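You operate a simulated robot arm through the tools that you are given. There is no shell and no other tool. Be economical: measure what you need, move in short steps, check, and stop when the job is done.

You are at the controls of a simulated robot arm. One attempt, no reset.

JOB
Save DIVE 215 onto the yellow data stick through the white port.
Fine: set the file dial, switch the port on, press save once, wait for the end; leave the stick in and the port on.
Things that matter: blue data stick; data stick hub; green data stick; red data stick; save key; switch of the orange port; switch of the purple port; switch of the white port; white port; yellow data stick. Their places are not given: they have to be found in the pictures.

The check looks at the end state, three seconds after you hand in, the way a careful person would. Anything else that was tipped, shoved, dropped, spilled or broken makes it a failure.

ROBOT AND FRAMES
A 7-joint arm with a two-finger parallel gripper, fixed in place. Base frame: the origin is at the foot of the arm, x ahead of it, y to its left, z up; the work surface is at about z = 916. Units: mm, degrees, N and s.
With the tool pointing down near the work surface it reaches from about 240 to 680 mm from the base axis. Its first joint turns from -66.0 to 66.0 degrees. Payload 2.4 kg.
Tool frame: the origin (TCP) lies between the finger pads and is the grasp point; the fingertips stand 30 mm ahead of it; z points along the fingers, y is the line along which they close. The gripper opens to 94 mm. The fingers are 28 mm wide and 10 mm thick; the gripper's body (50 by 96 mm) begins 55 mm behind the TCP.
Orientation is told as [roll, pitch, yaw] about the base's x, y, z axes, in that order, counted from this pose: with the fingers straight down and closing along the base's y, the tool's x points along the base's -x, its y along +y and its z along -z.

CONTROLS
- The arm moves only by the tool apply_moves. Its argument "moves" is a list that holds one entry, the list of rows, each a list of 7 numbers: the shift along the base's x, y, z in mm, then the turn, a rotation vector about the base's x, y, z in degrees, then the closure, from 0 (fully open) to 1 (shut). In form: [[[x, y, z, ax, ay, az, claw], ...]]. A call has 1 to 20 rows; each row shifts and turns the commanded pose from where the row before left it. Each row takes 0.2 s and may step no farther than 50 mm and 8.6 degrees from the row before; otherwise, or with a gripper value out of range, the whole call is refused. A pose out of reach is approached as far as the arm can. The call stops where the force on the tool passes 90 N (or 10 N more than at its start, if that is more) or the arm is blocked; 0.2 s more then pass. Each finger travels about 153 mm/s and halts on what it meets, pressing with about 36 N; the grip force reading is that of the motor and also rises with nothing between the fingers. The clock runs only during rows and for 0.2 s after the last one: add rows that do not move to give the fingers time. It gives the time, the measured TCP pose, the force on the tool (base axes), the opening and the grip force at its end, in the units of the frame above (readings bear some noise), with the torque about the TCP (base axes, N m) and any sound that the robot's microphone picked up.
- Cameras (640 x 400 px; columns grow to the right, rows downward): "scene" is fixed at [37.1, 468.1, 1456.8]; the picture's right is [-0.78, -0.62, 0.00], its down [-0.28, 0.36, -0.89] and it looks along [0.55, -0.70, -0.46] (base axes); focal length 366 px, centre (320, 200). "wrist" rides on the gripper at [76, 14, -103] in the tool frame; the picture's right is [-0.18, 0.98, 0.00], its down [-0.75, -0.14, -0.64] and it looks along [-0.63, -0.12, 0.77] (tool axes); focal length 243 px, centre (320, 200).
- snapshot(camera): a new picture of that camera. No time passes.
- measure_at(camera, pixels): for up to 12 pixels [column, row] of the newest picture of that camera ("zoom" is the newest enlarged one), the place [x, y, z] in the base frame of the surface seen there, good to about 3 mm. No time passes.
- enlarge(camera, box): a new picture of the part [left, top, right, bottom] of that camera's present view, enlarged. No time passes.
- job_done(): hands the job in; it is judged then, once.

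Go step by step. Measure first, check grasps and placings, and put right what went wrong. The budget is 80 turns and 54 pictures, counting those below and the enlarged ones. Unless the task says otherwise, let go and move clear before handing in, and close with one line.

The tools are called after "Request:" as name(argument=value, ...) on one line, values as JSON. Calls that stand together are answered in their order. apply_moves: Moves the arm, as the interface text tells. Its arguments: {"type":"object","properties":{"moves":{"type":"array","items":{"type":"array","items":{"type":"array","items":{"type":"number"}}}}},"required":["moves"]} The other tools are called the same way: snapshot (camera) takes a picture; measure_at (camera, pixels) gives the place of the surface under pixels of a picture; enlarge (camera, box) takes an enlarged picture of a part of a camera's view; job_done () hands the job in.

At the start:

```text
t: 0.0
ee_pos: [348.2, -154.8, 1254.7]
orientation: [0.0, 0.0, 0.0]
ft_force: [0.6, 0.1, 1.2]
moment: [0.0, 0.01, 0.01]
grip_width: 94.1
grip_force: 0.1
```

scene: 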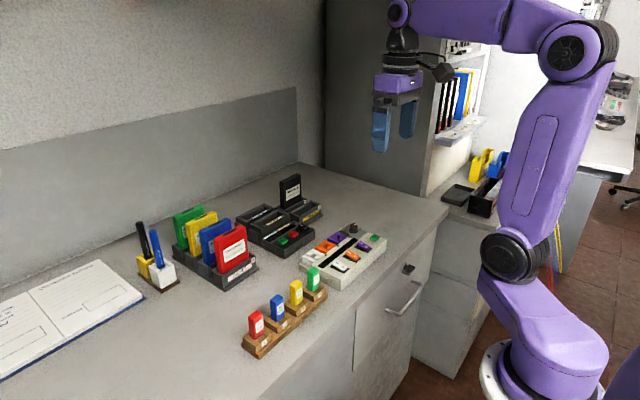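
wrist: 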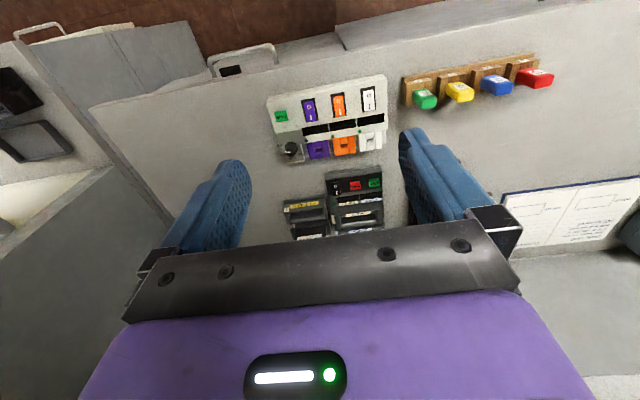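

The scene shows the hub around (342,257) and the stick rack around (285,315). I'll enlarge both.

Request:
enlarge(camera="scene", box=[230, 210, 400, 360])

Request:
enlarge(camera="wrist", box=[250, 40, 410, 170])

```text
2.67 times, centred on (315, 285) of scene
```

zoom: 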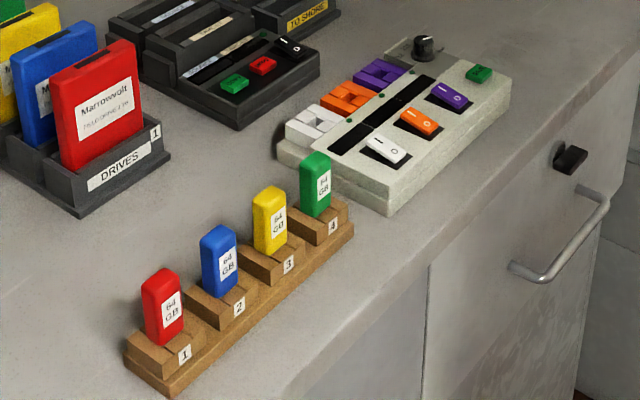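

```text
3.08 times, centred on (330, 105) of wrist
```

zoom: 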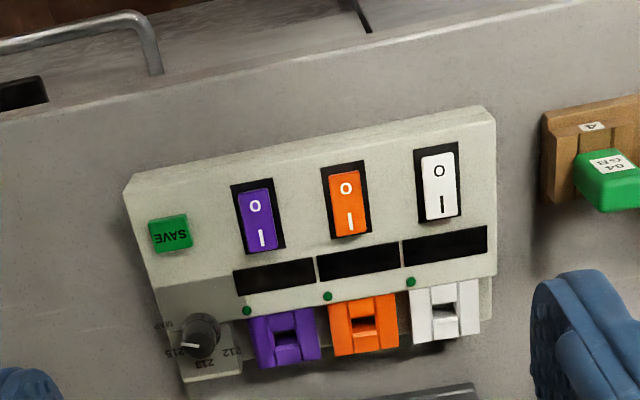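

The hub has a dial at the far back corner and ports on the wall side. I'll measure the main features and look closely at the dial.

Request:
measure_at(camera="wrist", pixels=[[281, 116], [309, 110], [338, 104], [368, 98], [292, 149], [318, 149], [344, 145], [371, 140], [424, 98], [459, 91], [386, 76], [268, 100]])

Request:
enlarge(camera="wrist", box=[270, 125, 320, 165])

Request:
enlarge(camera="wrist", box=[350, 80, 400, 160])

Request:
enlarge(camera="scene", box=[300, 215, 390, 290])

```text
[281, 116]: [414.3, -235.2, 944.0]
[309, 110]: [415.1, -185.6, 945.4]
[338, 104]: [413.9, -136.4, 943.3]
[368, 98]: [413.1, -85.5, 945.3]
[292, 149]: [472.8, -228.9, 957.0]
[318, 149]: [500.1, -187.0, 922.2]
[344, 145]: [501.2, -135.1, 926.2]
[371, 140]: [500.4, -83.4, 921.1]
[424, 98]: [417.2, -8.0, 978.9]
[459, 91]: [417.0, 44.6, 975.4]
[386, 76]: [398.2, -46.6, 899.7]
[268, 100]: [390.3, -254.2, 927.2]
```

```text
10.00 times, centred on (295, 145) of wrist
```

zoom: 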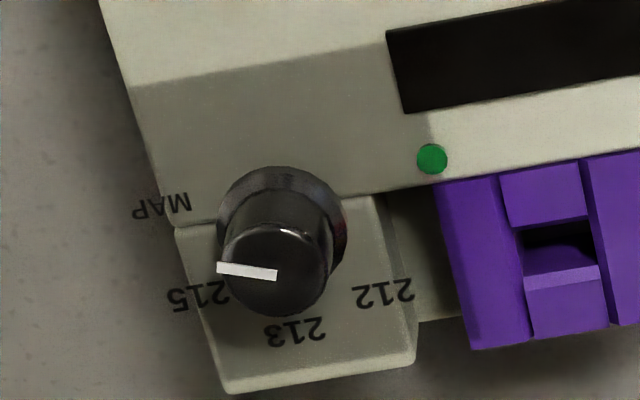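

```text
5.00 times, centred on (375, 120) of wrist
```

zoom: 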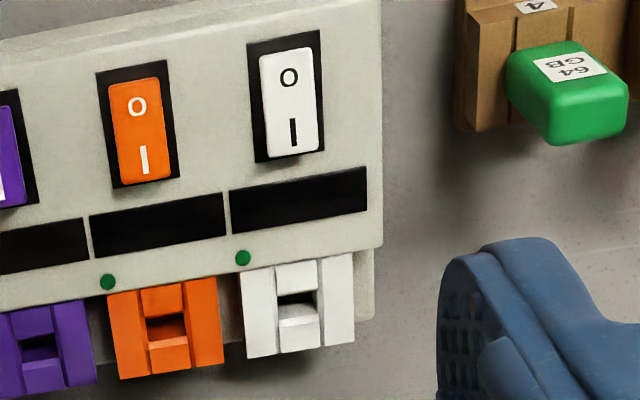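

```text
5.33 times, centred on (345, 252) of scene
```

zoom: 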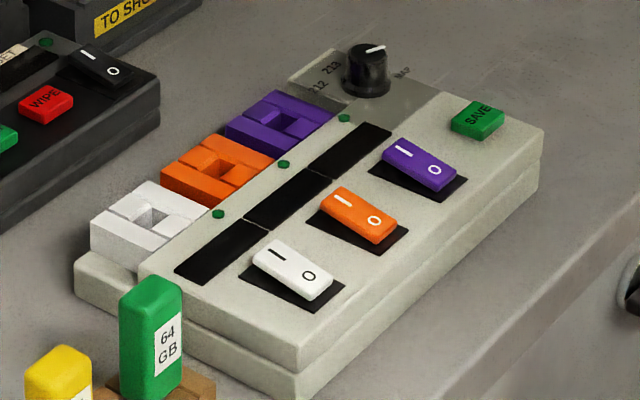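

The dial pointer appears to sit at MAP, so it needs one step towards 215. I'll move lower for a closer look at the hub.

Request:
apply_moves(moves=[[[0, 0, -40, 0, 0, 0, 0], [0, 0, -40, 0, 0, 0, 0], [0, 0, -40, 0, 0, 0, 0], [0, 10, -20, 0, 0, 0, 0], [0, 0, 0, 0, 0, 0, 0]]])

Request:
snapshot(camera="wrist")

```text
t: 1.2
ee_pos: [347.1, -141.8, 1117.1]
orientation: [0.0, 0.0, -0.1]
ft_force: [0.2, -0.4, 0.9]
moment: [0.0, 0.02, 0.02]
grip_width: 94.1
grip_force: 0.1
```

```text
46 pictures are left
```

wrist: 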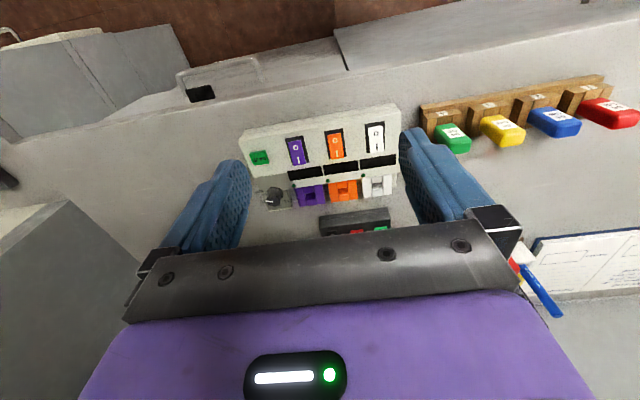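

Request:
enlarge(camera="wrist", box=[250, 170, 310, 218])

Request:
measure_at(camera="zoom", pixels=[[200, 220], [260, 220], [230, 190], [230, 250], [130, 200], [230, 330], [340, 300], [150, 290], [530, 230], [560, 290], [620, 290], [560, 340]])

Request:
enlarge(camera="wrist", box=[350, 150, 410, 210])

Request:
measure_at(camera="wrist", pixels=[[367, 178], [375, 177], [391, 174], [364, 188], [392, 186], [379, 191], [378, 185], [372, 131], [377, 148], [376, 140], [489, 123], [508, 125]])

```text
8.33 times, centred on (280, 194) of wrist
```

zoom: 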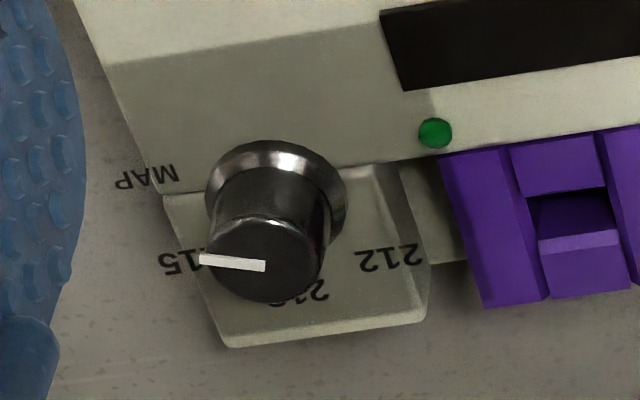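

```text
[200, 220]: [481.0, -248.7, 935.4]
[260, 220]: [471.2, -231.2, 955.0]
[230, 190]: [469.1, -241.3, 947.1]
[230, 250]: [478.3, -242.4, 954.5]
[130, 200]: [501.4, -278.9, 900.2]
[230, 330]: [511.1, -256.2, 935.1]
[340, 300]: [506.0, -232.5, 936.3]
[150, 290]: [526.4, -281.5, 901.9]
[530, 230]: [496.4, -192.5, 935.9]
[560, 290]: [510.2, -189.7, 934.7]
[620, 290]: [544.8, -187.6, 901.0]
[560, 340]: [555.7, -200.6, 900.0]
```

```text
6.67 times, centred on (380, 180) of wrist
```

zoom: 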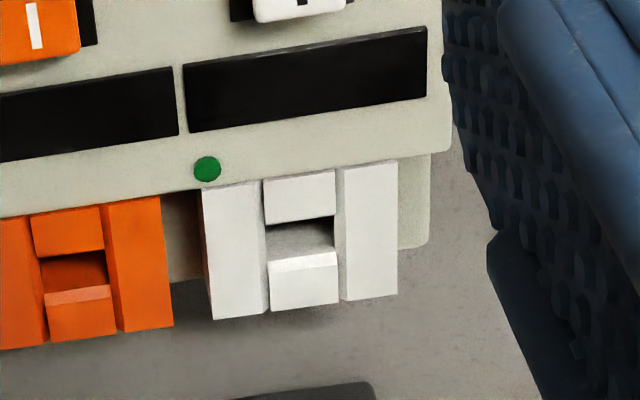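

```text
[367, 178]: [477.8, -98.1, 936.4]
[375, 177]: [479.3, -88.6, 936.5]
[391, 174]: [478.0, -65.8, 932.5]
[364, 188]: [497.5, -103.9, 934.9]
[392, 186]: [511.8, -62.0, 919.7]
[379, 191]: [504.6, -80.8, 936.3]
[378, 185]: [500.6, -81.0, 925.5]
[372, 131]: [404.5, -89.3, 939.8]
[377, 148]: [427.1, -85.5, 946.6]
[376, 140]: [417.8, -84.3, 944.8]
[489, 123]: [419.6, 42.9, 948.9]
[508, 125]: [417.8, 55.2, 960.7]
```

Next I'll look at the yellow stick and the rack in detail, from both cameras.

Request:
enlarge(camera="wrist", box=[420, 80, 570, 170])

Request:
measure_at(camera="zoom", pixels=[[270, 195], [320, 170], [395, 180], [280, 240], [350, 210], [420, 235], [300, 265], [360, 240], [435, 250], [280, 130], [350, 110], [250, 160]])

Request:
enlarge(camera="scene", box=[265, 255, 335, 325])

Request:
measure_at(camera="scene", pixels=[[291, 287], [301, 286], [297, 281], [298, 302], [291, 300], [308, 272], [318, 271], [314, 285], [290, 304], [303, 310], [298, 295], [296, 291]])

```text
4.27 times, centred on (495, 125) of wrist
```

zoom: 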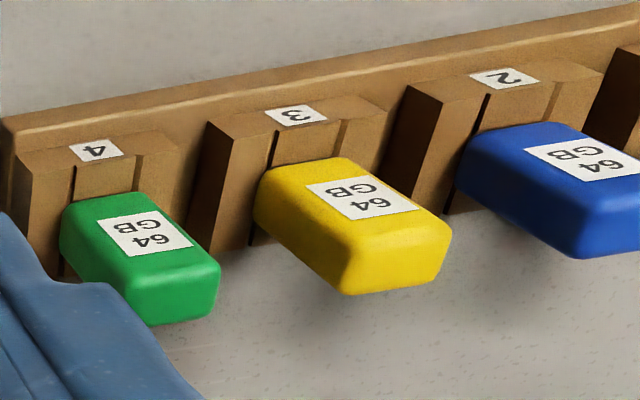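

```text
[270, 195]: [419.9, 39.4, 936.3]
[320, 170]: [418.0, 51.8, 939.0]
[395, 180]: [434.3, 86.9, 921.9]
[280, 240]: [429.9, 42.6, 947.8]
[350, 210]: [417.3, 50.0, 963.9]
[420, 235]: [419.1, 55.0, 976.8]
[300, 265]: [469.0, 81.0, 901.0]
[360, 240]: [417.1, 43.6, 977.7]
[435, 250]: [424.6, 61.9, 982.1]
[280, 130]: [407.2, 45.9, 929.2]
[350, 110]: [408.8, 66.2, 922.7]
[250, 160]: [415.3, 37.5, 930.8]
```

```text
5.71 times, centred on (300, 290) of scene
```

zoom: 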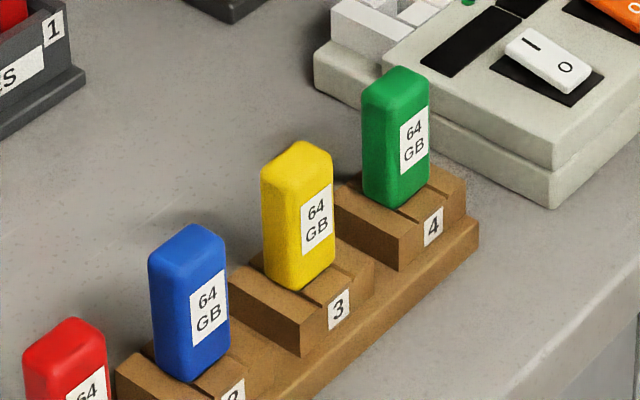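

```text
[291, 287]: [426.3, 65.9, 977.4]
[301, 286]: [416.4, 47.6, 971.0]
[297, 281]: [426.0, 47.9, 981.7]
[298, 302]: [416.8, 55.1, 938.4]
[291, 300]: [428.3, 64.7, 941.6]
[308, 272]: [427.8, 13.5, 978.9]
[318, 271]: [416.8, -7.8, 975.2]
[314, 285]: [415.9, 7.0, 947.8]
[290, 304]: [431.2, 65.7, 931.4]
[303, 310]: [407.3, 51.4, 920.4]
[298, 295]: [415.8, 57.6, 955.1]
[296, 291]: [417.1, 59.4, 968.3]
```

The knob axis comes out near (478,-237) with its top at z about 957. I'll refine that and check the port slot and stick edges before moving.

Request:
measure_at(camera="scene", pixels=[[352, 229], [350, 226], [355, 226], [352, 223], [348, 230], [357, 229], [340, 222], [322, 252], [325, 251], [321, 246], [319, 256], [328, 247]])

Request:
enlarge(camera="wrist", box=[250, 170, 310, 218])

Request:
measure_at(camera="zoom", pixels=[[265, 258], [215, 258], [315, 258], [265, 228], [265, 295], [240, 240], [290, 240], [290, 280], [225, 145], [340, 200], [213, 190], [270, 150]])

```text
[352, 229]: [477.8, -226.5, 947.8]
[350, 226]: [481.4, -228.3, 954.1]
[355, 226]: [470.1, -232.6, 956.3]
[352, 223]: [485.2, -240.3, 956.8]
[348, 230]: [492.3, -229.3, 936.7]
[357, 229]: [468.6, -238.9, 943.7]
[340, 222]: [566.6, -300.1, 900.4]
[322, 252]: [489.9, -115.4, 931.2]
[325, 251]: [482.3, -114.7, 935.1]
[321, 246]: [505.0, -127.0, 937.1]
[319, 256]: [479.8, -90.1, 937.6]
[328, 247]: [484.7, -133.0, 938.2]
```

```text
8.33 times, centred on (280, 194) of wrist
```

zoom: 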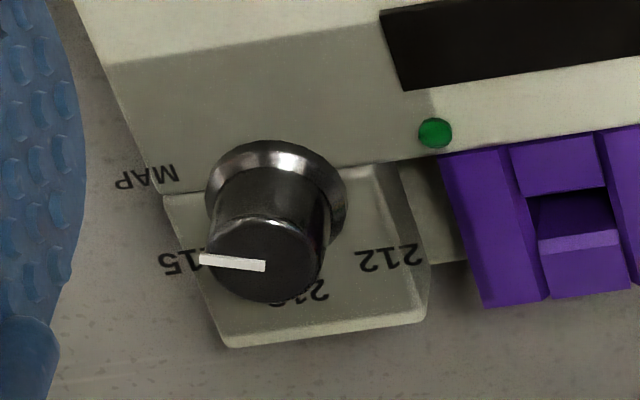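

```text
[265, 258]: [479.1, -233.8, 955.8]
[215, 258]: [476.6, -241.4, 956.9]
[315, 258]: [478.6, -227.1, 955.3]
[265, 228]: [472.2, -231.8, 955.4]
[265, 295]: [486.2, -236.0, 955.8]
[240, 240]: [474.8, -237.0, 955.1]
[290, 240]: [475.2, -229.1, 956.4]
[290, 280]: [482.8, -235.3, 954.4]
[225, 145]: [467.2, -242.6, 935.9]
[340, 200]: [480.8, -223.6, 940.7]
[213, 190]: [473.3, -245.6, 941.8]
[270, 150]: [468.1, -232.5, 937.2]
```

The knob is centred near (478.5,-234.5) with a top diameter of about 16 mm. I'll go above it with the gripper pre-turned by -25°.

Request:
apply_moves(moves=[[[33, -23, -20, 0, 0, -6.25, 0.3], [33, -23, -20, 0, 0, -6.25, 0.5], [33, -23, -20, 0, 0, -6.25, 0.57], [32, -23, -20, 0, 0, -6.25, 0.57], [0, 0, 0, 0, 0, 0, 0.57], [0, 0, 0, 0, 0, 0, 0.57]]])

Request:
snapshot(camera="scene")

```text
t: 2.6
ee_pos: [480.2, -235.6, 1037.1]
orientation: [0.0, -0.1, -25.2]
ft_force: [0.5, 0.6, -0.4]
moment: [-0.03, 0.01, -0.02]
grip_width: 40.0
grip_force: 0.0
```

```text
40 pictures are left
```

scene: 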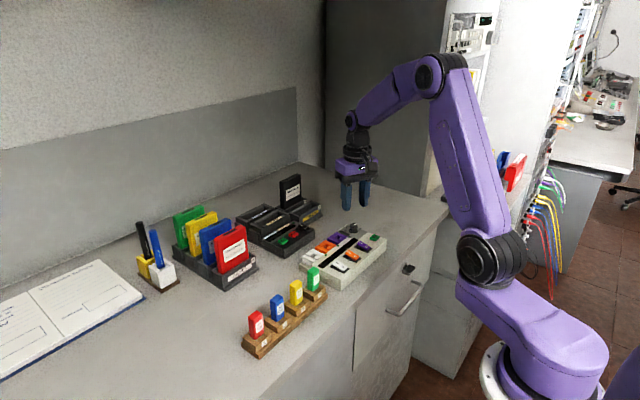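

The tool is above the knob at (480.2,-235.6,1037). I'll go down so the fingertips sit just above the flange.

Request:
apply_moves(moves=[[[-1.5, 1, -25, 0, 0, 0, 0.57], [0, 0, -25, 0, 0, 0, 0.57], [0, 0, -12, 0, 0, 0, 0.57], [0, 0, 0, 0, 0, 0, 0.57]]])

Request:
enlarge(camera="scene", box=[310, 190, 390, 260])

Request:
enlarge(camera="wrist", box=[220, 140, 420, 265])

```text
t: 3.6
ee_pos: [477.4, -235.2, 974.1]
orientation: [0.0, 0.1, -24.9]
ft_force: [-0.5, 0.5, 0.2]
moment: [0.01, -0.01, -0.03]
grip_width: 40.4
grip_force: 0.0
```

```text
5.71 times, centred on (350, 225) of scene
```

zoom: 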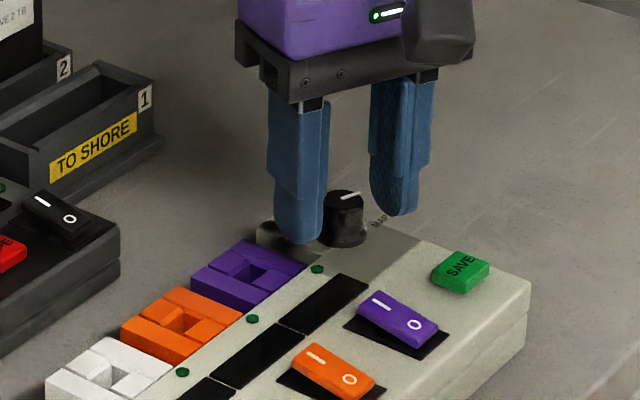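

```text
3.20 times, centred on (320, 202) of wrist
```

zoom: 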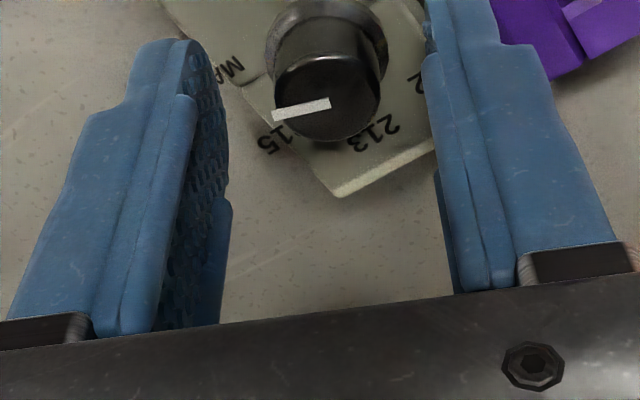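

The knob at zoom (325,80) is centred between the fingers. I'll close on it.

Request:
apply_moves(moves=[[[0, 0, 0, 0, 0, 0, 0.75], [0, 0, 0, 0, 0, 0, 0.85], [0, 0, 0, 0, 0, 0, 0.9], [0, 0, 0, 0, 0, 0, 0.9]]])

Request:
enlarge(camera="scene", box=[310, 190, 390, 260])

```text
t: 4.6
ee_pos: [476.4, -233.8, 972.8]
orientation: [0.0, 0.0, -24.9]
ft_force: [2.5, 6.5, -2.7]
moment: [0.13, -0.27, 0.02]
grip_width: 22.4
grip_force: 45.4
```

```text
5.71 times, centred on (350, 225) of scene
```

zoom: 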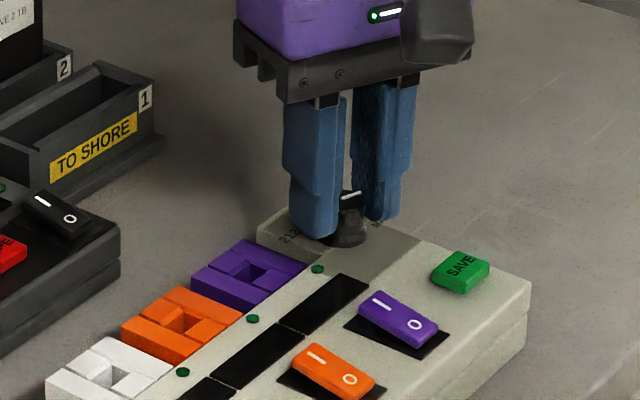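

Gripped at 22 mm with only a small side force. I'll turn counter-clockwise by 50°.

Request:
apply_moves(moves=[[[0, 0, 0, 0, 0, 6.25, 0.9], [0, 0, 0, 0, 0, 6.25, 0.9], [0, 0, 0, 0, 0, 6.25, 0.9], [0, 0, 0, 0, 0, 6.25, 0.9], [0, 0, 0, 0, 0, 6.25, 0.9], [0, 0, 0, 0, 0, 6.25, 0.9], [0, 0, 0, 0, 0, 6.25, 0.9], [0, 0, 0, 0, 0, 6.25, 0.9], [0, 0, 0, 0, 0, 0, 0.9]]])

Request:
enlarge(camera="wrist", box=[220, 120, 420, 245])

```text
t: 6.6
ee_pos: [477.7, -237.0, 973.0]
orientation: [-0.2, -0.1, 25.0]
ft_force: [-0.5, 5.1, 27.4]
moment: [-0.15, 0.88, -0.01]
grip_width: 22.7
grip_force: 44.8
```

```text
3.20 times, centred on (320, 182) of wrist
```

zoom: 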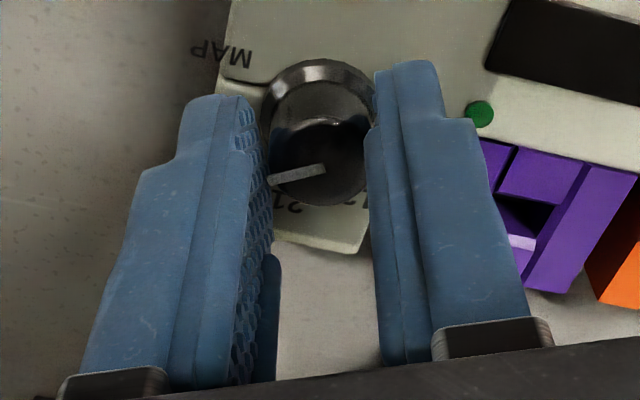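

The pointer has turned with the gripper. I'll release, rise and check.

Request:
apply_moves(moves=[[[0, 0, 0, 0, 0, 0, 0.7], [0, 0, 0, 0, 0, 0, 0.5], [0, 0, 0, 0, 0, 0, 0.5], [0, 0, 30, 0, 0, 0, 0.5], [-20, 10, 40, 0, 0, -8, 0.5], [-40, 10, 30, 0, 0, -8, 0.5], [-40, 10, 0, 0, 0, -8, 0.5], [0, 0, 0, 0, 0, -1, 0.5]]])

Request:
snapshot(camera="wrist")

Request:
enlarge(camera="scene", box=[310, 210, 390, 280])

```text
refused: row 6 steps farther than a row can; nothing moved
```

```text
35 pictures are left
```

wrist: 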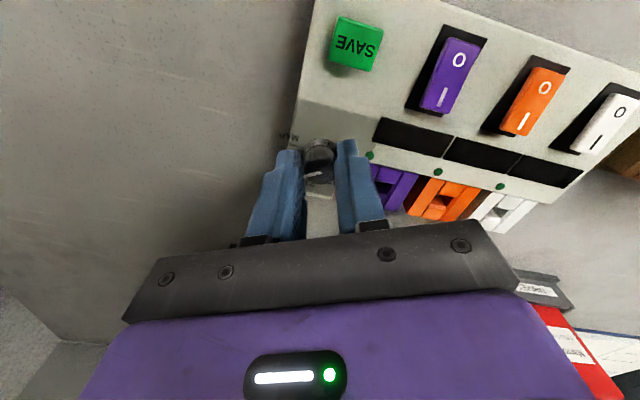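

```text
5.71 times, centred on (350, 245) of scene
```

zoom: 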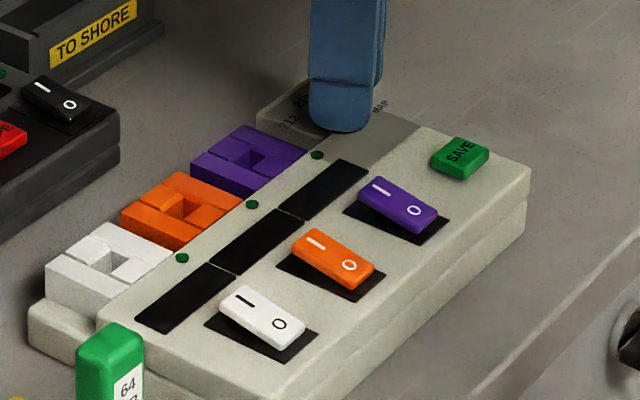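

That move was refused because one row was too large, and the gripper is still on the knob. I'll retry with smaller steps.

Request:
apply_moves(moves=[[[0, 0, 0, 0, 0, 0, 0.7], [0, 0, 0, 0, 0, 0, 0.5], [0, 0, 0, 0, 0, 0, 0.5], [0, 0, 30, 0, 0, 0, 0.5], [-20, 10, 40, 0, 0, -8, 0.5], [-35, 10, 30, 0, 0, -8, 0.5], [-40, 10, 0, 0, 0, -8, 0.5], [0, 0, 0, 0, 0, -1, 0.5]]])

Request:
enlarge(camera="wrist", box=[240, 120, 340, 220])

Request:
enlarge(camera="scene", box=[310, 210, 390, 280])

```text
t: 8.4
ee_pos: [380.8, -206.0, 1071.6]
orientation: [0.0, 0.0, -0.1]
ft_force: [-0.3, 0.8, -0.4]
moment: [0.0, -0.03, 0.0]
grip_width: 46.9
grip_force: 0.0
```

```text
4.00 times, centred on (290, 170) of wrist
```

zoom: 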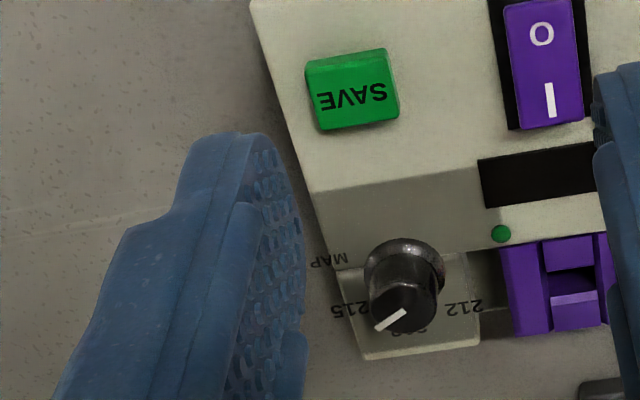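

```text
5.71 times, centred on (350, 245) of scene
```

zoom: 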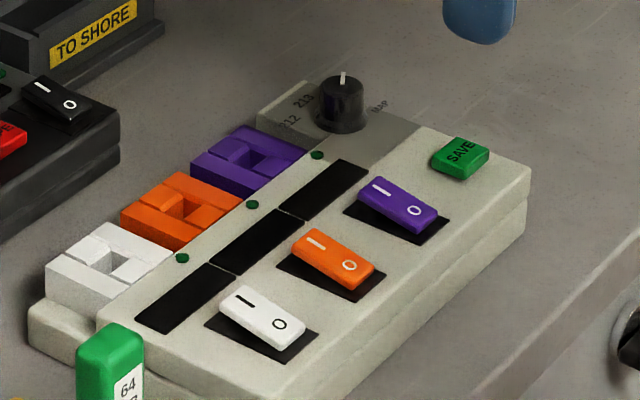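

The pointer now looks to be toward 215. I'll zoom in further to verify.

Request:
enlarge(camera="wrist", box=[315, 175, 365, 210])

Request:
enlarge(camera="wrist", box=[315, 175, 365, 215])

```text
11.43 times, centred on (340, 192) of wrist
```

zoom: 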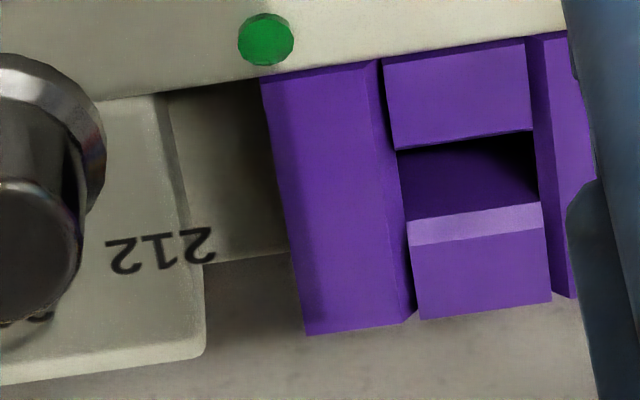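

```text
10.00 times, centred on (340, 195) of wrist
```

zoom: 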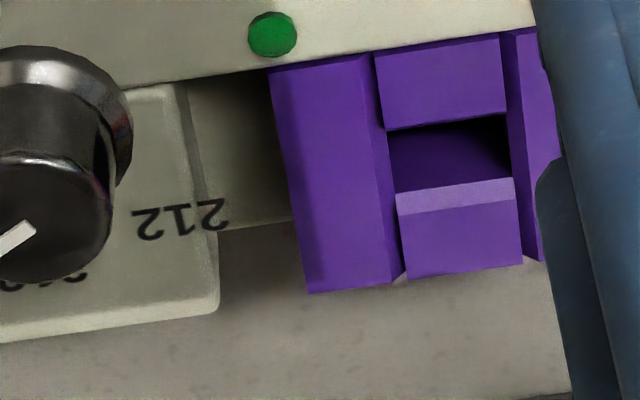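

Request:
enlarge(camera="wrist", box=[285, 175, 335, 210])

```text
11.43 times, centred on (310, 192) of wrist
```

zoom: 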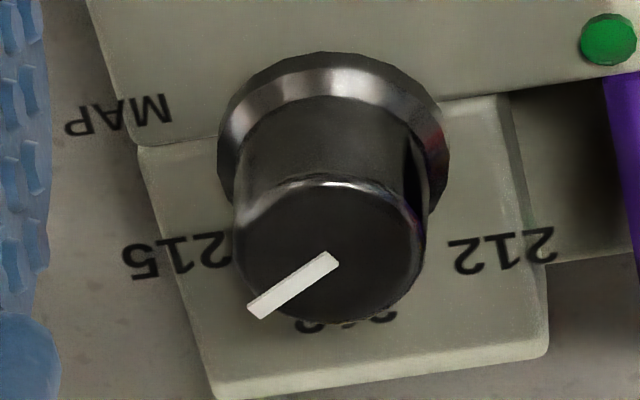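

The pointer lines up exactly with 215. Next I'll move above the yellow stick.

Request:
apply_moves(moves=[[[7, 43, 0, 0, 0, 0, 0.5], [7, 43, 0, 0, 0, 0, 0.5], [7, 43, 0, 0, 0, 0, 0.5], [7, 43, 0, 0, 0, 0, 0.5], [7, 43, 0, 0, 0, 0, 0.5], [8, 43, 0, 0, 0, 0, 0.5], [0, 0, 0, 0, 0, 0, 0.5], [0, 0, 0, 0, 0, 0, 0.5]]])

Request:
snapshot(camera="wrist")

Request:
enlarge(camera="scene", box=[270, 200, 350, 330])

```text
t: 10.2
ee_pos: [422.3, 54.0, 1072.5]
orientation: [-0.1, 0.0, 0.0]
ft_force: [-0.5, -0.7, 0.6]
moment: [0.01, 0.04, -0.02]
grip_width: 46.9
grip_force: 0.1
```

```text
28 pictures are left
```

wrist: 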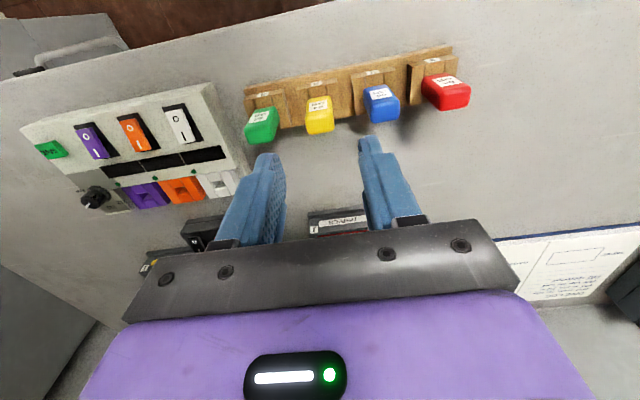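

```text
3.08 times, centred on (310, 265) of scene
```

zoom: 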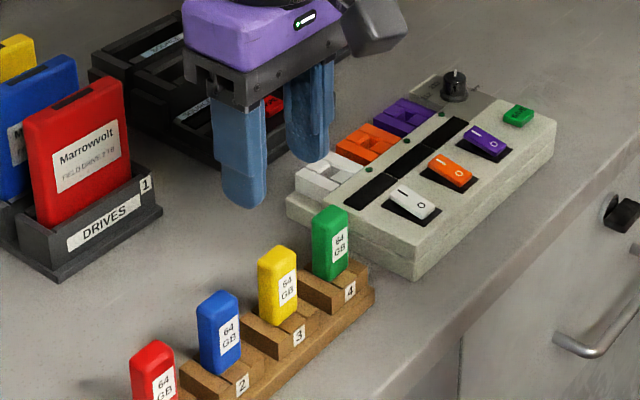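

Request:
enlarge(camera="wrist", box=[290, 80, 350, 140])

Request:
measure_at(camera="wrist", pixels=[[307, 125], [320, 127], [332, 125], [307, 131], [320, 132], [331, 130], [309, 110], [329, 108], [309, 100], [329, 98], [320, 121], [320, 104]])

Request:
measure_at(camera="wrist", pixels=[[206, 178], [216, 176], [234, 173], [212, 197], [236, 194], [222, 188], [222, 185], [219, 181], [231, 180], [223, 194], [213, 187], [230, 185]])

Request:
enlarge(camera="wrist", box=[195, 160, 245, 205])

```text
6.67 times, centred on (320, 110) of wrist
```

zoom: 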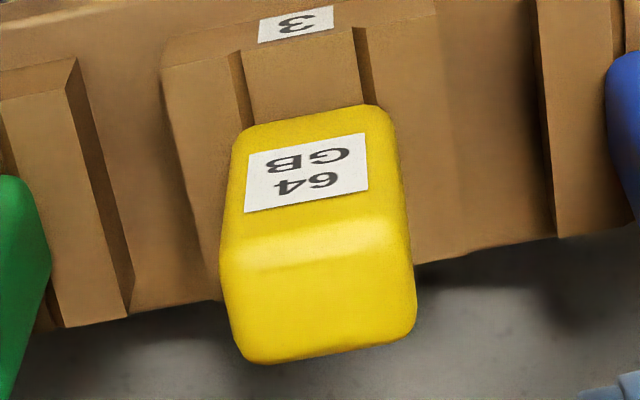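

```text
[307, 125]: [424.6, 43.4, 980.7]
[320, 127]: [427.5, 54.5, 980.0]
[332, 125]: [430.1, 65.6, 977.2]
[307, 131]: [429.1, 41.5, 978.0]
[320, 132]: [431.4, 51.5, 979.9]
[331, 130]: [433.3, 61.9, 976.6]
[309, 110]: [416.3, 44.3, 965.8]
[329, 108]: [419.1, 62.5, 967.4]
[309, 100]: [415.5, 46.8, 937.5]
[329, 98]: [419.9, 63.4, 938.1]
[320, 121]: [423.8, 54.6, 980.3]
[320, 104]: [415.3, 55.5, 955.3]
```

```text
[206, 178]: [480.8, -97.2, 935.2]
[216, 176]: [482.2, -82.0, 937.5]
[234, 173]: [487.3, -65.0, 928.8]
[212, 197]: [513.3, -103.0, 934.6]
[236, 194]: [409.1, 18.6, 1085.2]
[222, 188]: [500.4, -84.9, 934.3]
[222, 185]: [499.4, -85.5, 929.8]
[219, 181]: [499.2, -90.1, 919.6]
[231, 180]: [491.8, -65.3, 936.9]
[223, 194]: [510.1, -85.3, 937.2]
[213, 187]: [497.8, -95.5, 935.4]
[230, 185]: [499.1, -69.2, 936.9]
```

```text
8.89 times, centred on (220, 182) of wrist
```

zoom: 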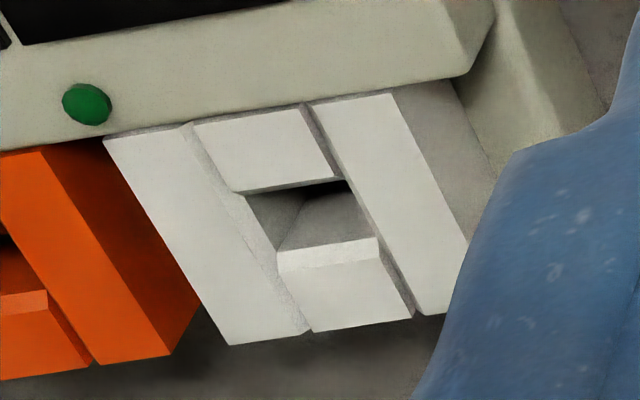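

Stick centre is about (424.5,53.5) with its top at 981. The port slot is about (496,-83.5). I'll go down around the stick.

Request:
apply_moves(moves=[[[2, -0.5, -40, 0, 0, 0, 0.5], [0, 0, -30, 0, 0, 0, 0.5], [0, 0, -17, 0, 0, 0, 0.5], [0, 0, -10, 0, 0, 0, 0.5], [0, 0, 0, 0, 0, 0, 0.5]]])

Request:
enlarge(camera="wrist", box=[220, 90, 420, 215])

Request:
enlarge(camera="scene", box=[250, 230, 350, 330])

```text
t: 11.4
ee_pos: [426.3, 52.2, 973.0]
orientation: [0.0, -0.1, 0.0]
ft_force: [0.5, 0.3, 1.3]
moment: [-0.03, -0.03, 0.0]
grip_width: 46.8
grip_force: 0.0
```

```text
3.20 times, centred on (320, 152) of wrist
```

zoom: 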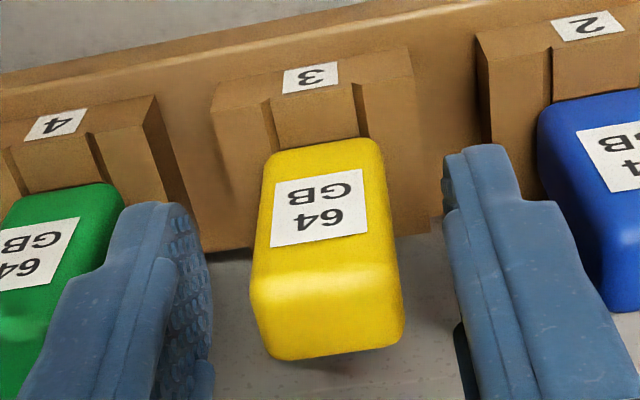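

```text
4.00 times, centred on (300, 280) of scene
```

zoom: 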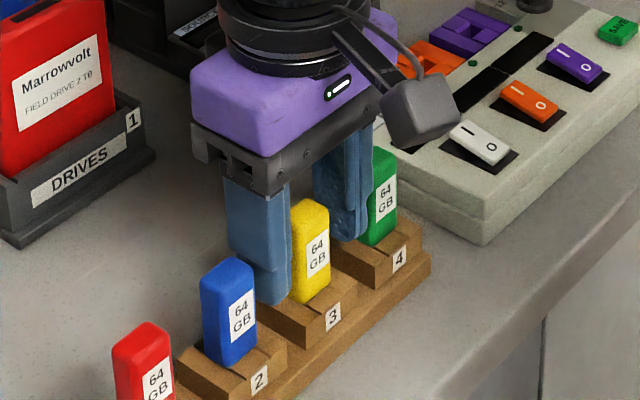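

The stick is centred between the fingers and the neighbours are clear. I'll close.

Request:
apply_moves(moves=[[[0, 0, 0, 0, 0, 0, 0.62], [0, 0, 0, 0, 0, 0, 0.7], [0, 0, 0, 0, 0, 0, 0.8], [0, 0, 0, 0, 0, 0, 0.85], [0, 0, 0, 0, 0, 0, 0.85]]])

```text
t: 12.6
ee_pos: [426.7, 52.3, 974.3]
orientation: [0.1, 0.0, 0.0]
ft_force: [-1.0, -0.9, -1.1]
moment: [-0.01, -0.04, 0.0]
grip_width: 26.7
grip_force: 36.4
```

Firm hold at 26.7 mm with little side force. I'll lift straight up.

Request:
apply_moves(moves=[[[0, 0, 10, 0, 0, 0, 0.85], [0, 0, 15, 0, 0, 0, 0.85], [0, 0, 25, 0, 0, 0, 0.85], [0, 0, 30, 0, 0, 0, 0.85], [0, 0, 0, 0, 0, 0, 0.85]]])

Request:
enlarge(camera="scene", box=[250, 210, 350, 330])

Request:
measure_at(camera="zoom", pixels=[[316, 125], [300, 150], [330, 150], [310, 175], [310, 190], [312, 182]])

```text
t: 13.8
ee_pos: [427.2, 51.0, 1055.9]
orientation: [0.0, 0.0, 0.1]
ft_force: [-0.4, -0.6, 0.2]
moment: [0.0, 0.01, -0.01]
grip_width: 26.7
grip_force: 36.4
```

```text
3.33 times, centred on (300, 270) of scene
```

zoom: 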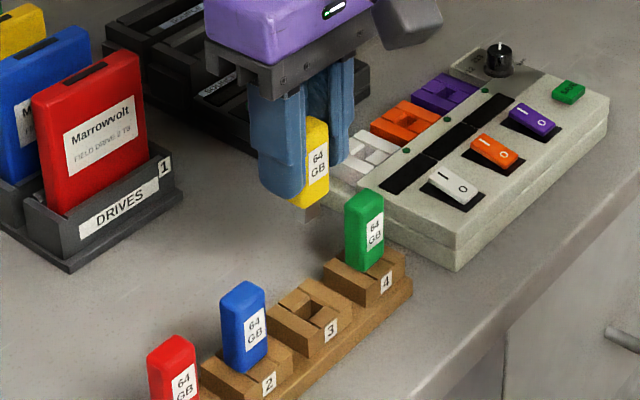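

```text
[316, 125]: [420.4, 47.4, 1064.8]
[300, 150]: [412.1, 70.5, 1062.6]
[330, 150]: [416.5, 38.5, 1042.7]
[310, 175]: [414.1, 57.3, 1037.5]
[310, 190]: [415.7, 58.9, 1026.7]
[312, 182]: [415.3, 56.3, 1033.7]
```

The stick is held and the empty rack slot 3 has the same shape as the port. I'll take a wrist view to measure both in one picture.

Request:
snapshot(camera="wrist")

Request:
enlarge(camera="wrist", box=[280, 60, 360, 110])

Request:
enlarge(camera="wrist", box=[180, 160, 260, 210])

```text
21 pictures are left
```

wrist: 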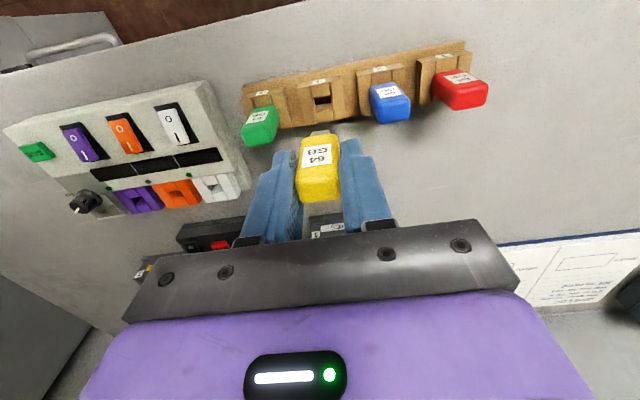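

```text
8.00 times, centred on (320, 85) of wrist
```

zoom: 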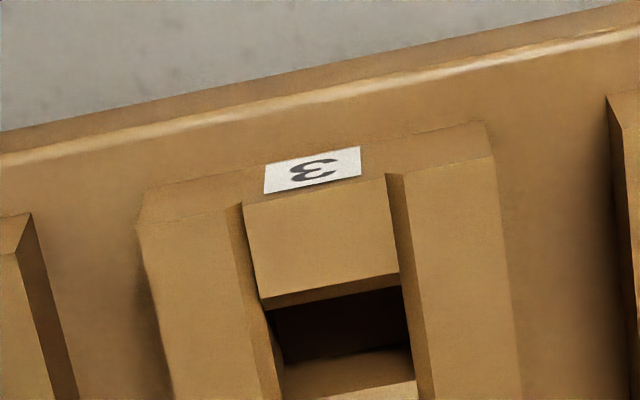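

```text
8.00 times, centred on (220, 185) of wrist
```

zoom: 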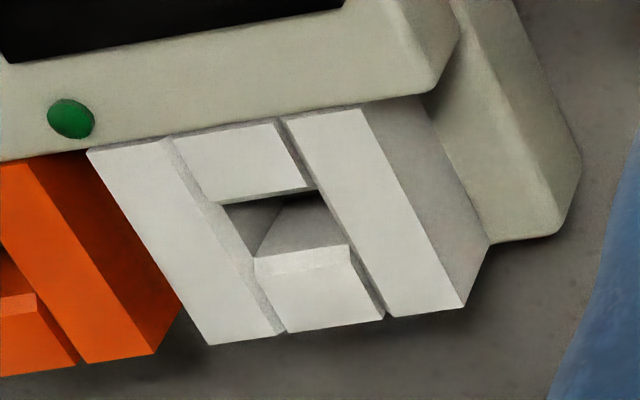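

Relative to rack slot 3, the port slot is offset by about (+70.8,-136.8,+5.5). I'll carry the stick over the port, raised a little.

Request:
apply_moves(moves=[[[0, 0, 20, 0, 0, 0, 0.85], [17.7, -34.2, 0, 0, 0, 0, 0.85], [17.7, -34.2, 0, 0, 0, 0, 0.85], [17.7, -34.2, 0, 0, 0, 0, 0.85], [17.7, -34.2, 0, 0, 0, 0, 0.85], [0, 0, -20, 0, 0, 0, 0.85], [0, 0, -30, 0, 0, 0, 0.85], [0, 0, -20, 0, 0, 0, 0.85], [0, 0, 0, 0, 0, 0, 0.85], [0, 0, 0, 0, 0, 0, 0.85]]])

Request:
enlarge(camera="scene", box=[290, 210, 370, 280])

Request:
enlarge(camera="wrist", box=[270, 90, 370, 165])

```text
t: 16.0
ee_pos: [498.3, -85.0, 1007.7]
orientation: [0.0, 0.0, 0.0]
ft_force: [0.2, -0.2, -0.6]
moment: [-0.01, 0.0, 0.03]
grip_width: 26.5
grip_force: 36.3
```

```text
5.71 times, centred on (330, 245) of scene
```

zoom: 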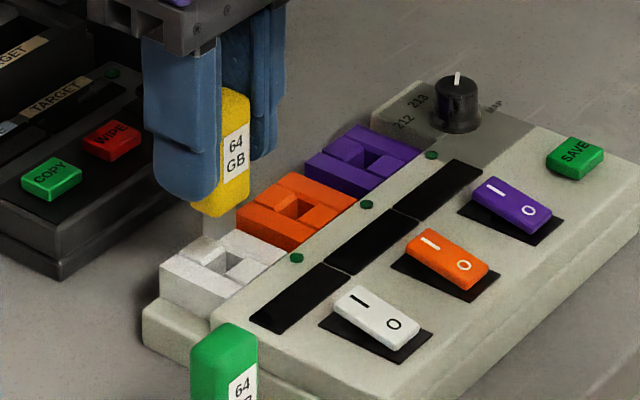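

```text
5.33 times, centred on (320, 128) of wrist
```

zoom: 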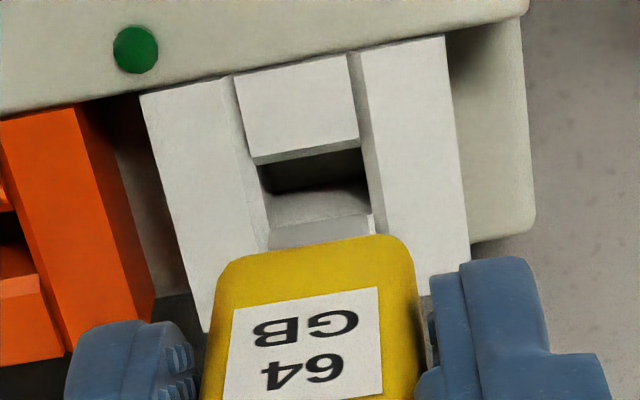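

The plug hangs above the port and everything lines up. I'll lower slowly and watch the force.

Request:
apply_moves(moves=[[[0, 0, -4, 0, 0, 0, 0.85], [0, 0, -4, 0, 0, 0, 0.85], [0, 0, -3, 0, 0, 0, 0.85], [0, 0, -3, 0, 0, 0, 0.85], [0, 0, 0, 0, 0, 0, 0.85]]])

Request:
enlarge(camera="scene", box=[305, 225, 355, 265])

```text
t: 17.2
ee_pos: [498.5, -85.0, 993.3]
orientation: [0.0, -0.1, 0.0]
ft_force: [-5.5, -0.4, 10.9]
moment: [0.0, 0.35, -0.01]
grip_width: 26.3
grip_force: 36.1
```

```text
10.00 times, centred on (330, 245) of scene
```

zoom: 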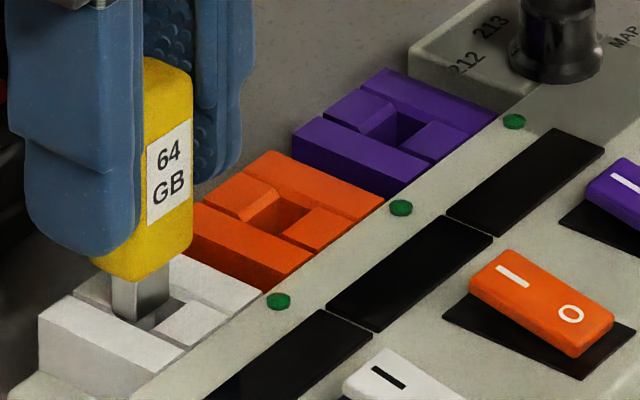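

It has touched the far chamfer (Fx -5.5, Fz 11). I'll shift x by -1.5 and continue down.

Request:
apply_moves(moves=[[[-1.5, 0, 0, 0, 0, 0, 0.85], [0, 0, -2, 0, 0, 0, 0.85], [0, 0, 0, 0, 0, 0, 0.85]]])

```text
t: 18.0
ee_pos: [496.8, -84.2, 989.4]
orientation: [0.0, -0.1, 0.0]
ft_force: [0.4, 0.9, 0.3]
moment: [0.01, 0.0, -0.01]
grip_width: 26.8
grip_force: 35.7
```

The force is gone, so the plug is entering. I'll keep going down.

Request:
apply_moves(moves=[[[0, 0, -2, 0, 0, 0, 0.85], [0, 0, -2, 0, 0, 0, 0.85], [0, 0, -2, 0, 0, 0, 0.85], [0, 0, -2, 0, 0, 0, 0.85], [0, 0, 0, 0, 0, 0, 0.85]]])

Request:
enlarge(camera="scene", box=[305, 225, 355, 265])

```text
t: 19.2
ee_pos: [497.0, -86.2, 982.2]
orientation: [-0.1, 0.0, 0.0]
ft_force: [0.0, 0.3, -0.5]
moment: [0.03, 0.04, -0.01]
grip_width: 26.5
grip_force: 36.0
```

```text
10.00 times, centred on (330, 245) of scene
```

zoom: 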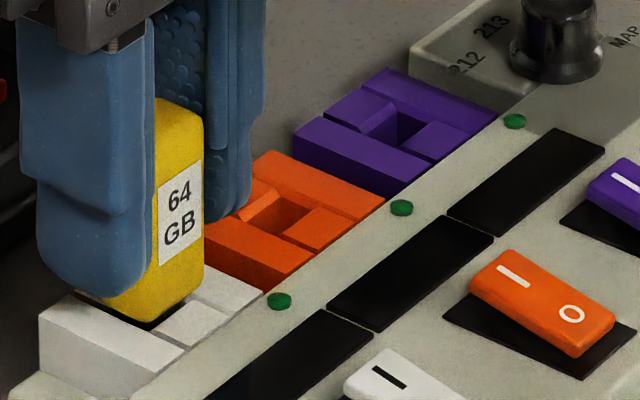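

Nearly seated with no resistance. I'll go down in 1 mm steps until it makes contact.

Request:
apply_moves(moves=[[[0, 0, -1, 0, 0, 0, 0.85], [0, 0, -1, 0, 0, 0, 0.85], [0, 0, -1, 0, 0, 0, 0.85], [0, 0, -1, 0, 0, 0, 0.85], [0, 0, 0, 0, 0, 0, 0.85]]])

Request:
enlarge(camera="scene", box=[305, 225, 355, 265])

```text
t: 20.4
ee_pos: [495.8, -85.0, 979.4]
orientation: [0.1, -0.2, 0.0]
ft_force: [-7.6, 1.6, 32.0]
moment: [0.02, 0.34, -0.01]
grip_width: 26.8
grip_force: 36.4
```

```text
10.00 times, centred on (330, 245) of scene
```

zoom: 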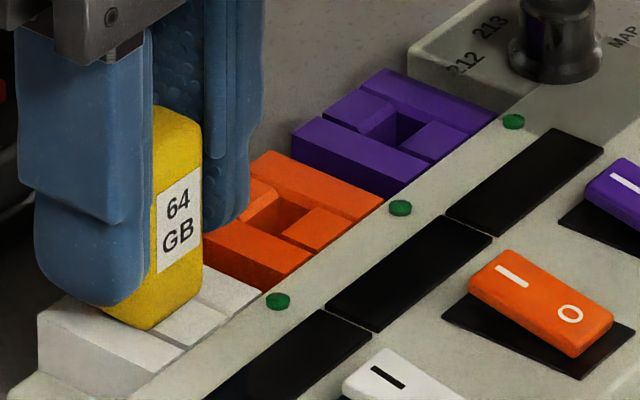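

Seated, at 32 N with the body on the port. I'll release and rise straight up.

Request:
apply_moves(moves=[[[0, 0, 1, 0, 0, 0, 0.8], [0, 0, 0, 0, 0, 0, 0.6], [0, 0, 0, 0, 0, 0, 0.5], [0, 0, 0, 0, 0, 0, 0.5], [0, 0, 20, 0, 0, 0, 0.5], [0, 0, 40, 0, 0, 0, 0.5], [0, 0, 20, 0, 0, 0, 0.5], [0, 0, 0, 0, 0, 0, 0.5]]])

Request:
enlarge(camera="scene", box=[300, 210, 380, 280])

Request:
measure_at(camera="zoom", pixels=[[280, 290], [325, 312], [300, 300], [350, 325], [295, 290], [340, 315], [500, 135], [510, 150], [480, 150]])

```text
t: 22.2
ee_pos: [497.0, -86.5, 1057.4]
orientation: [0.0, 0.1, 0.0]
ft_force: [0.2, 0.4, 0.0]
moment: [-0.03, 0.01, -0.03]
grip_width: 46.9
grip_force: 0.3
```

```text
5.71 times, centred on (340, 245) of scene
```

zoom: 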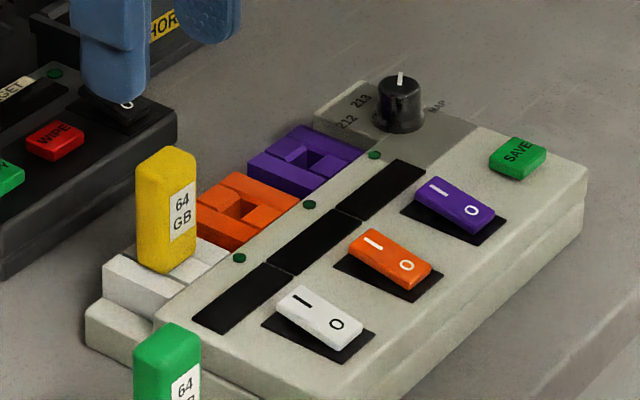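

```text
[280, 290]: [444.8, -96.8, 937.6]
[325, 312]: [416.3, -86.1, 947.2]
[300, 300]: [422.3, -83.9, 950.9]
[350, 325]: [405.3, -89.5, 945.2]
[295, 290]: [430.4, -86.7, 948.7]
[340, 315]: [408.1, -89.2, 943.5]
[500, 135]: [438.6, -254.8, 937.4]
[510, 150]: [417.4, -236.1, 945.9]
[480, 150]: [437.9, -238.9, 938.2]
```

The white rocker's "I" end (x about 428, z about 950) is up and its "O" end is down, so it's off. I'll close the fingers and go above the "I" end.

Request:
apply_moves(moves=[[[-30, 0, 0, 0, 0, 0, 0.8], [-33, 0, 0, 0, 0, 0, 1], [0, 0, -30, 0, 0, 0, 1], [0, 0, -25, 0, 0, 0, 1], [0, 0, -10, 0, 0, 0, 1], [0, 0, 0, 0, 0, 0, 1], [0, 0, 0, 0, 0, 0, 1]]])

Request:
enlarge(camera="scene", box=[300, 210, 380, 280])

```text
t: 23.8
ee_pos: [433.4, -85.3, 993.9]
orientation: [0.0, 0.0, 0.0]
ft_force: [0.6, 0.2, -0.5]
moment: [-0.01, 0.0, -0.02]
grip_width: 0.0
grip_force: 33.4
```

```text
5.71 times, centred on (340, 245) of scene
```

zoom: 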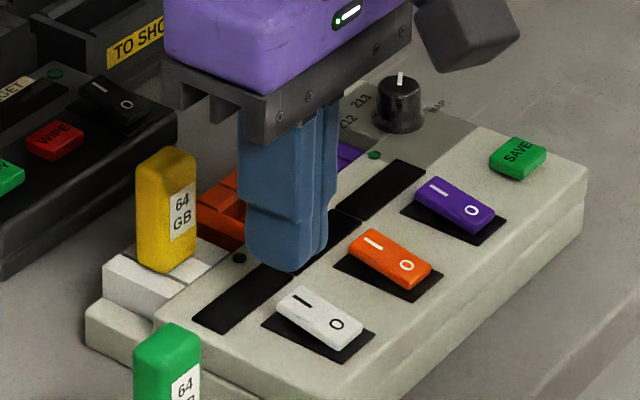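

The fingertip is above the "I" end. I'll press down in small steps.

Request:
apply_moves(moves=[[[-3, 0, -5, 0, 0, 0, 1], [0, 0, -4, 0, 0, 0, 1], [0, 0, -3, 0, 0, 0, 1], [0, 0, -2, 0, 0, 0, 1], [0, 0, -2, 0, 0, 0, 1], [0, 0, 0, 0, 0, 0, 1]]])

```text
t: 25.2
ee_pos: [429.5, -84.9, 977.1]
orientation: [0.2, 0.0, 0.0]
ft_force: [0.5, 0.2, -0.2]
moment: [0.0, -0.03, 0.01]
grip_width: 0.1
grip_force: 33.4
```

Request:
apply_moves(moves=[[[0, 0, -1.5, 0, 0, 0, 1], [0, 0, -1.5, 0, 0, 0, 1], [0, 0, -1.5, 0, 0, 0, 1], [0, 0, 0, 0, 0, 0, 1]]])

Request:
enlarge(camera="scene", box=[300, 210, 380, 280])

```text
t: 26.2
ee_pos: [431.5, -84.6, 975.3]
orientation: [0.0, -0.3, 0.0]
ft_force: [-8.5, 8.3, 63.7]
moment: [0.18, 1.12, -0.34]
grip_width: 0.0
grip_force: 32.9
```

```text
5.71 times, centred on (340, 245) of scene
```

zoom: 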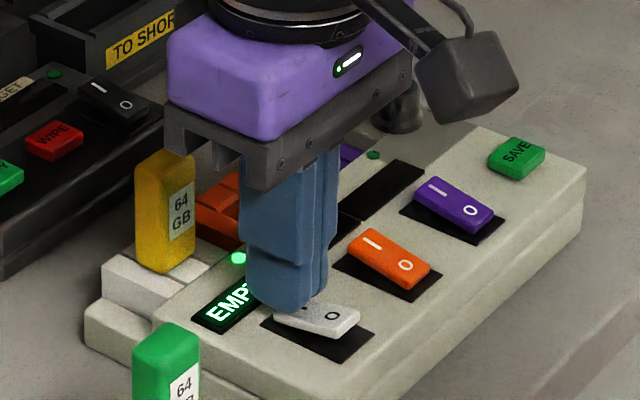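

The white port is on and its display lights up "EMPT…". I'll lift and look.

Request:
apply_moves(moves=[[[0, 0, 10, 0, 0, 0, 1], [0, 0, 40, 0, 0, 0, 1], [-15, -45, 0, 0, 0, 0, 1], [-5, -45, 0, 0, 0, 0, 1], [0, -45, 0, 0, 0, 0, 1], [0, 0, 0, 0, 0, 0, 1]]])

Request:
enlarge(camera="scene", box=[300, 210, 380, 280])

```text
t: 27.6
ee_pos: [412.3, -218.6, 1020.5]
orientation: [0.0, 0.0, 0.0]
ft_force: [0.1, 1.1, -0.6]
moment: [-0.02, 0.02, 0.02]
grip_width: 0.2
grip_force: 33.2
```

```text
5.71 times, centred on (340, 245) of scene
```

zoom: 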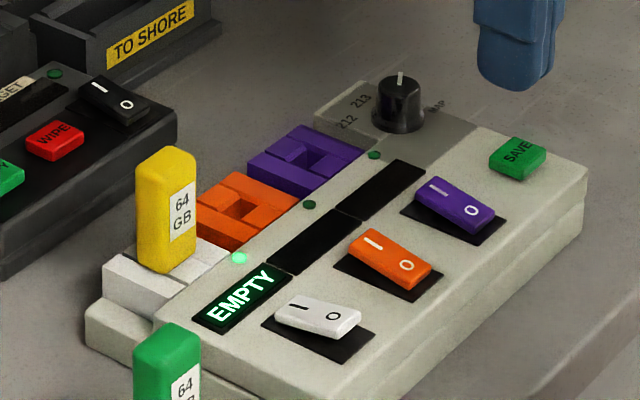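

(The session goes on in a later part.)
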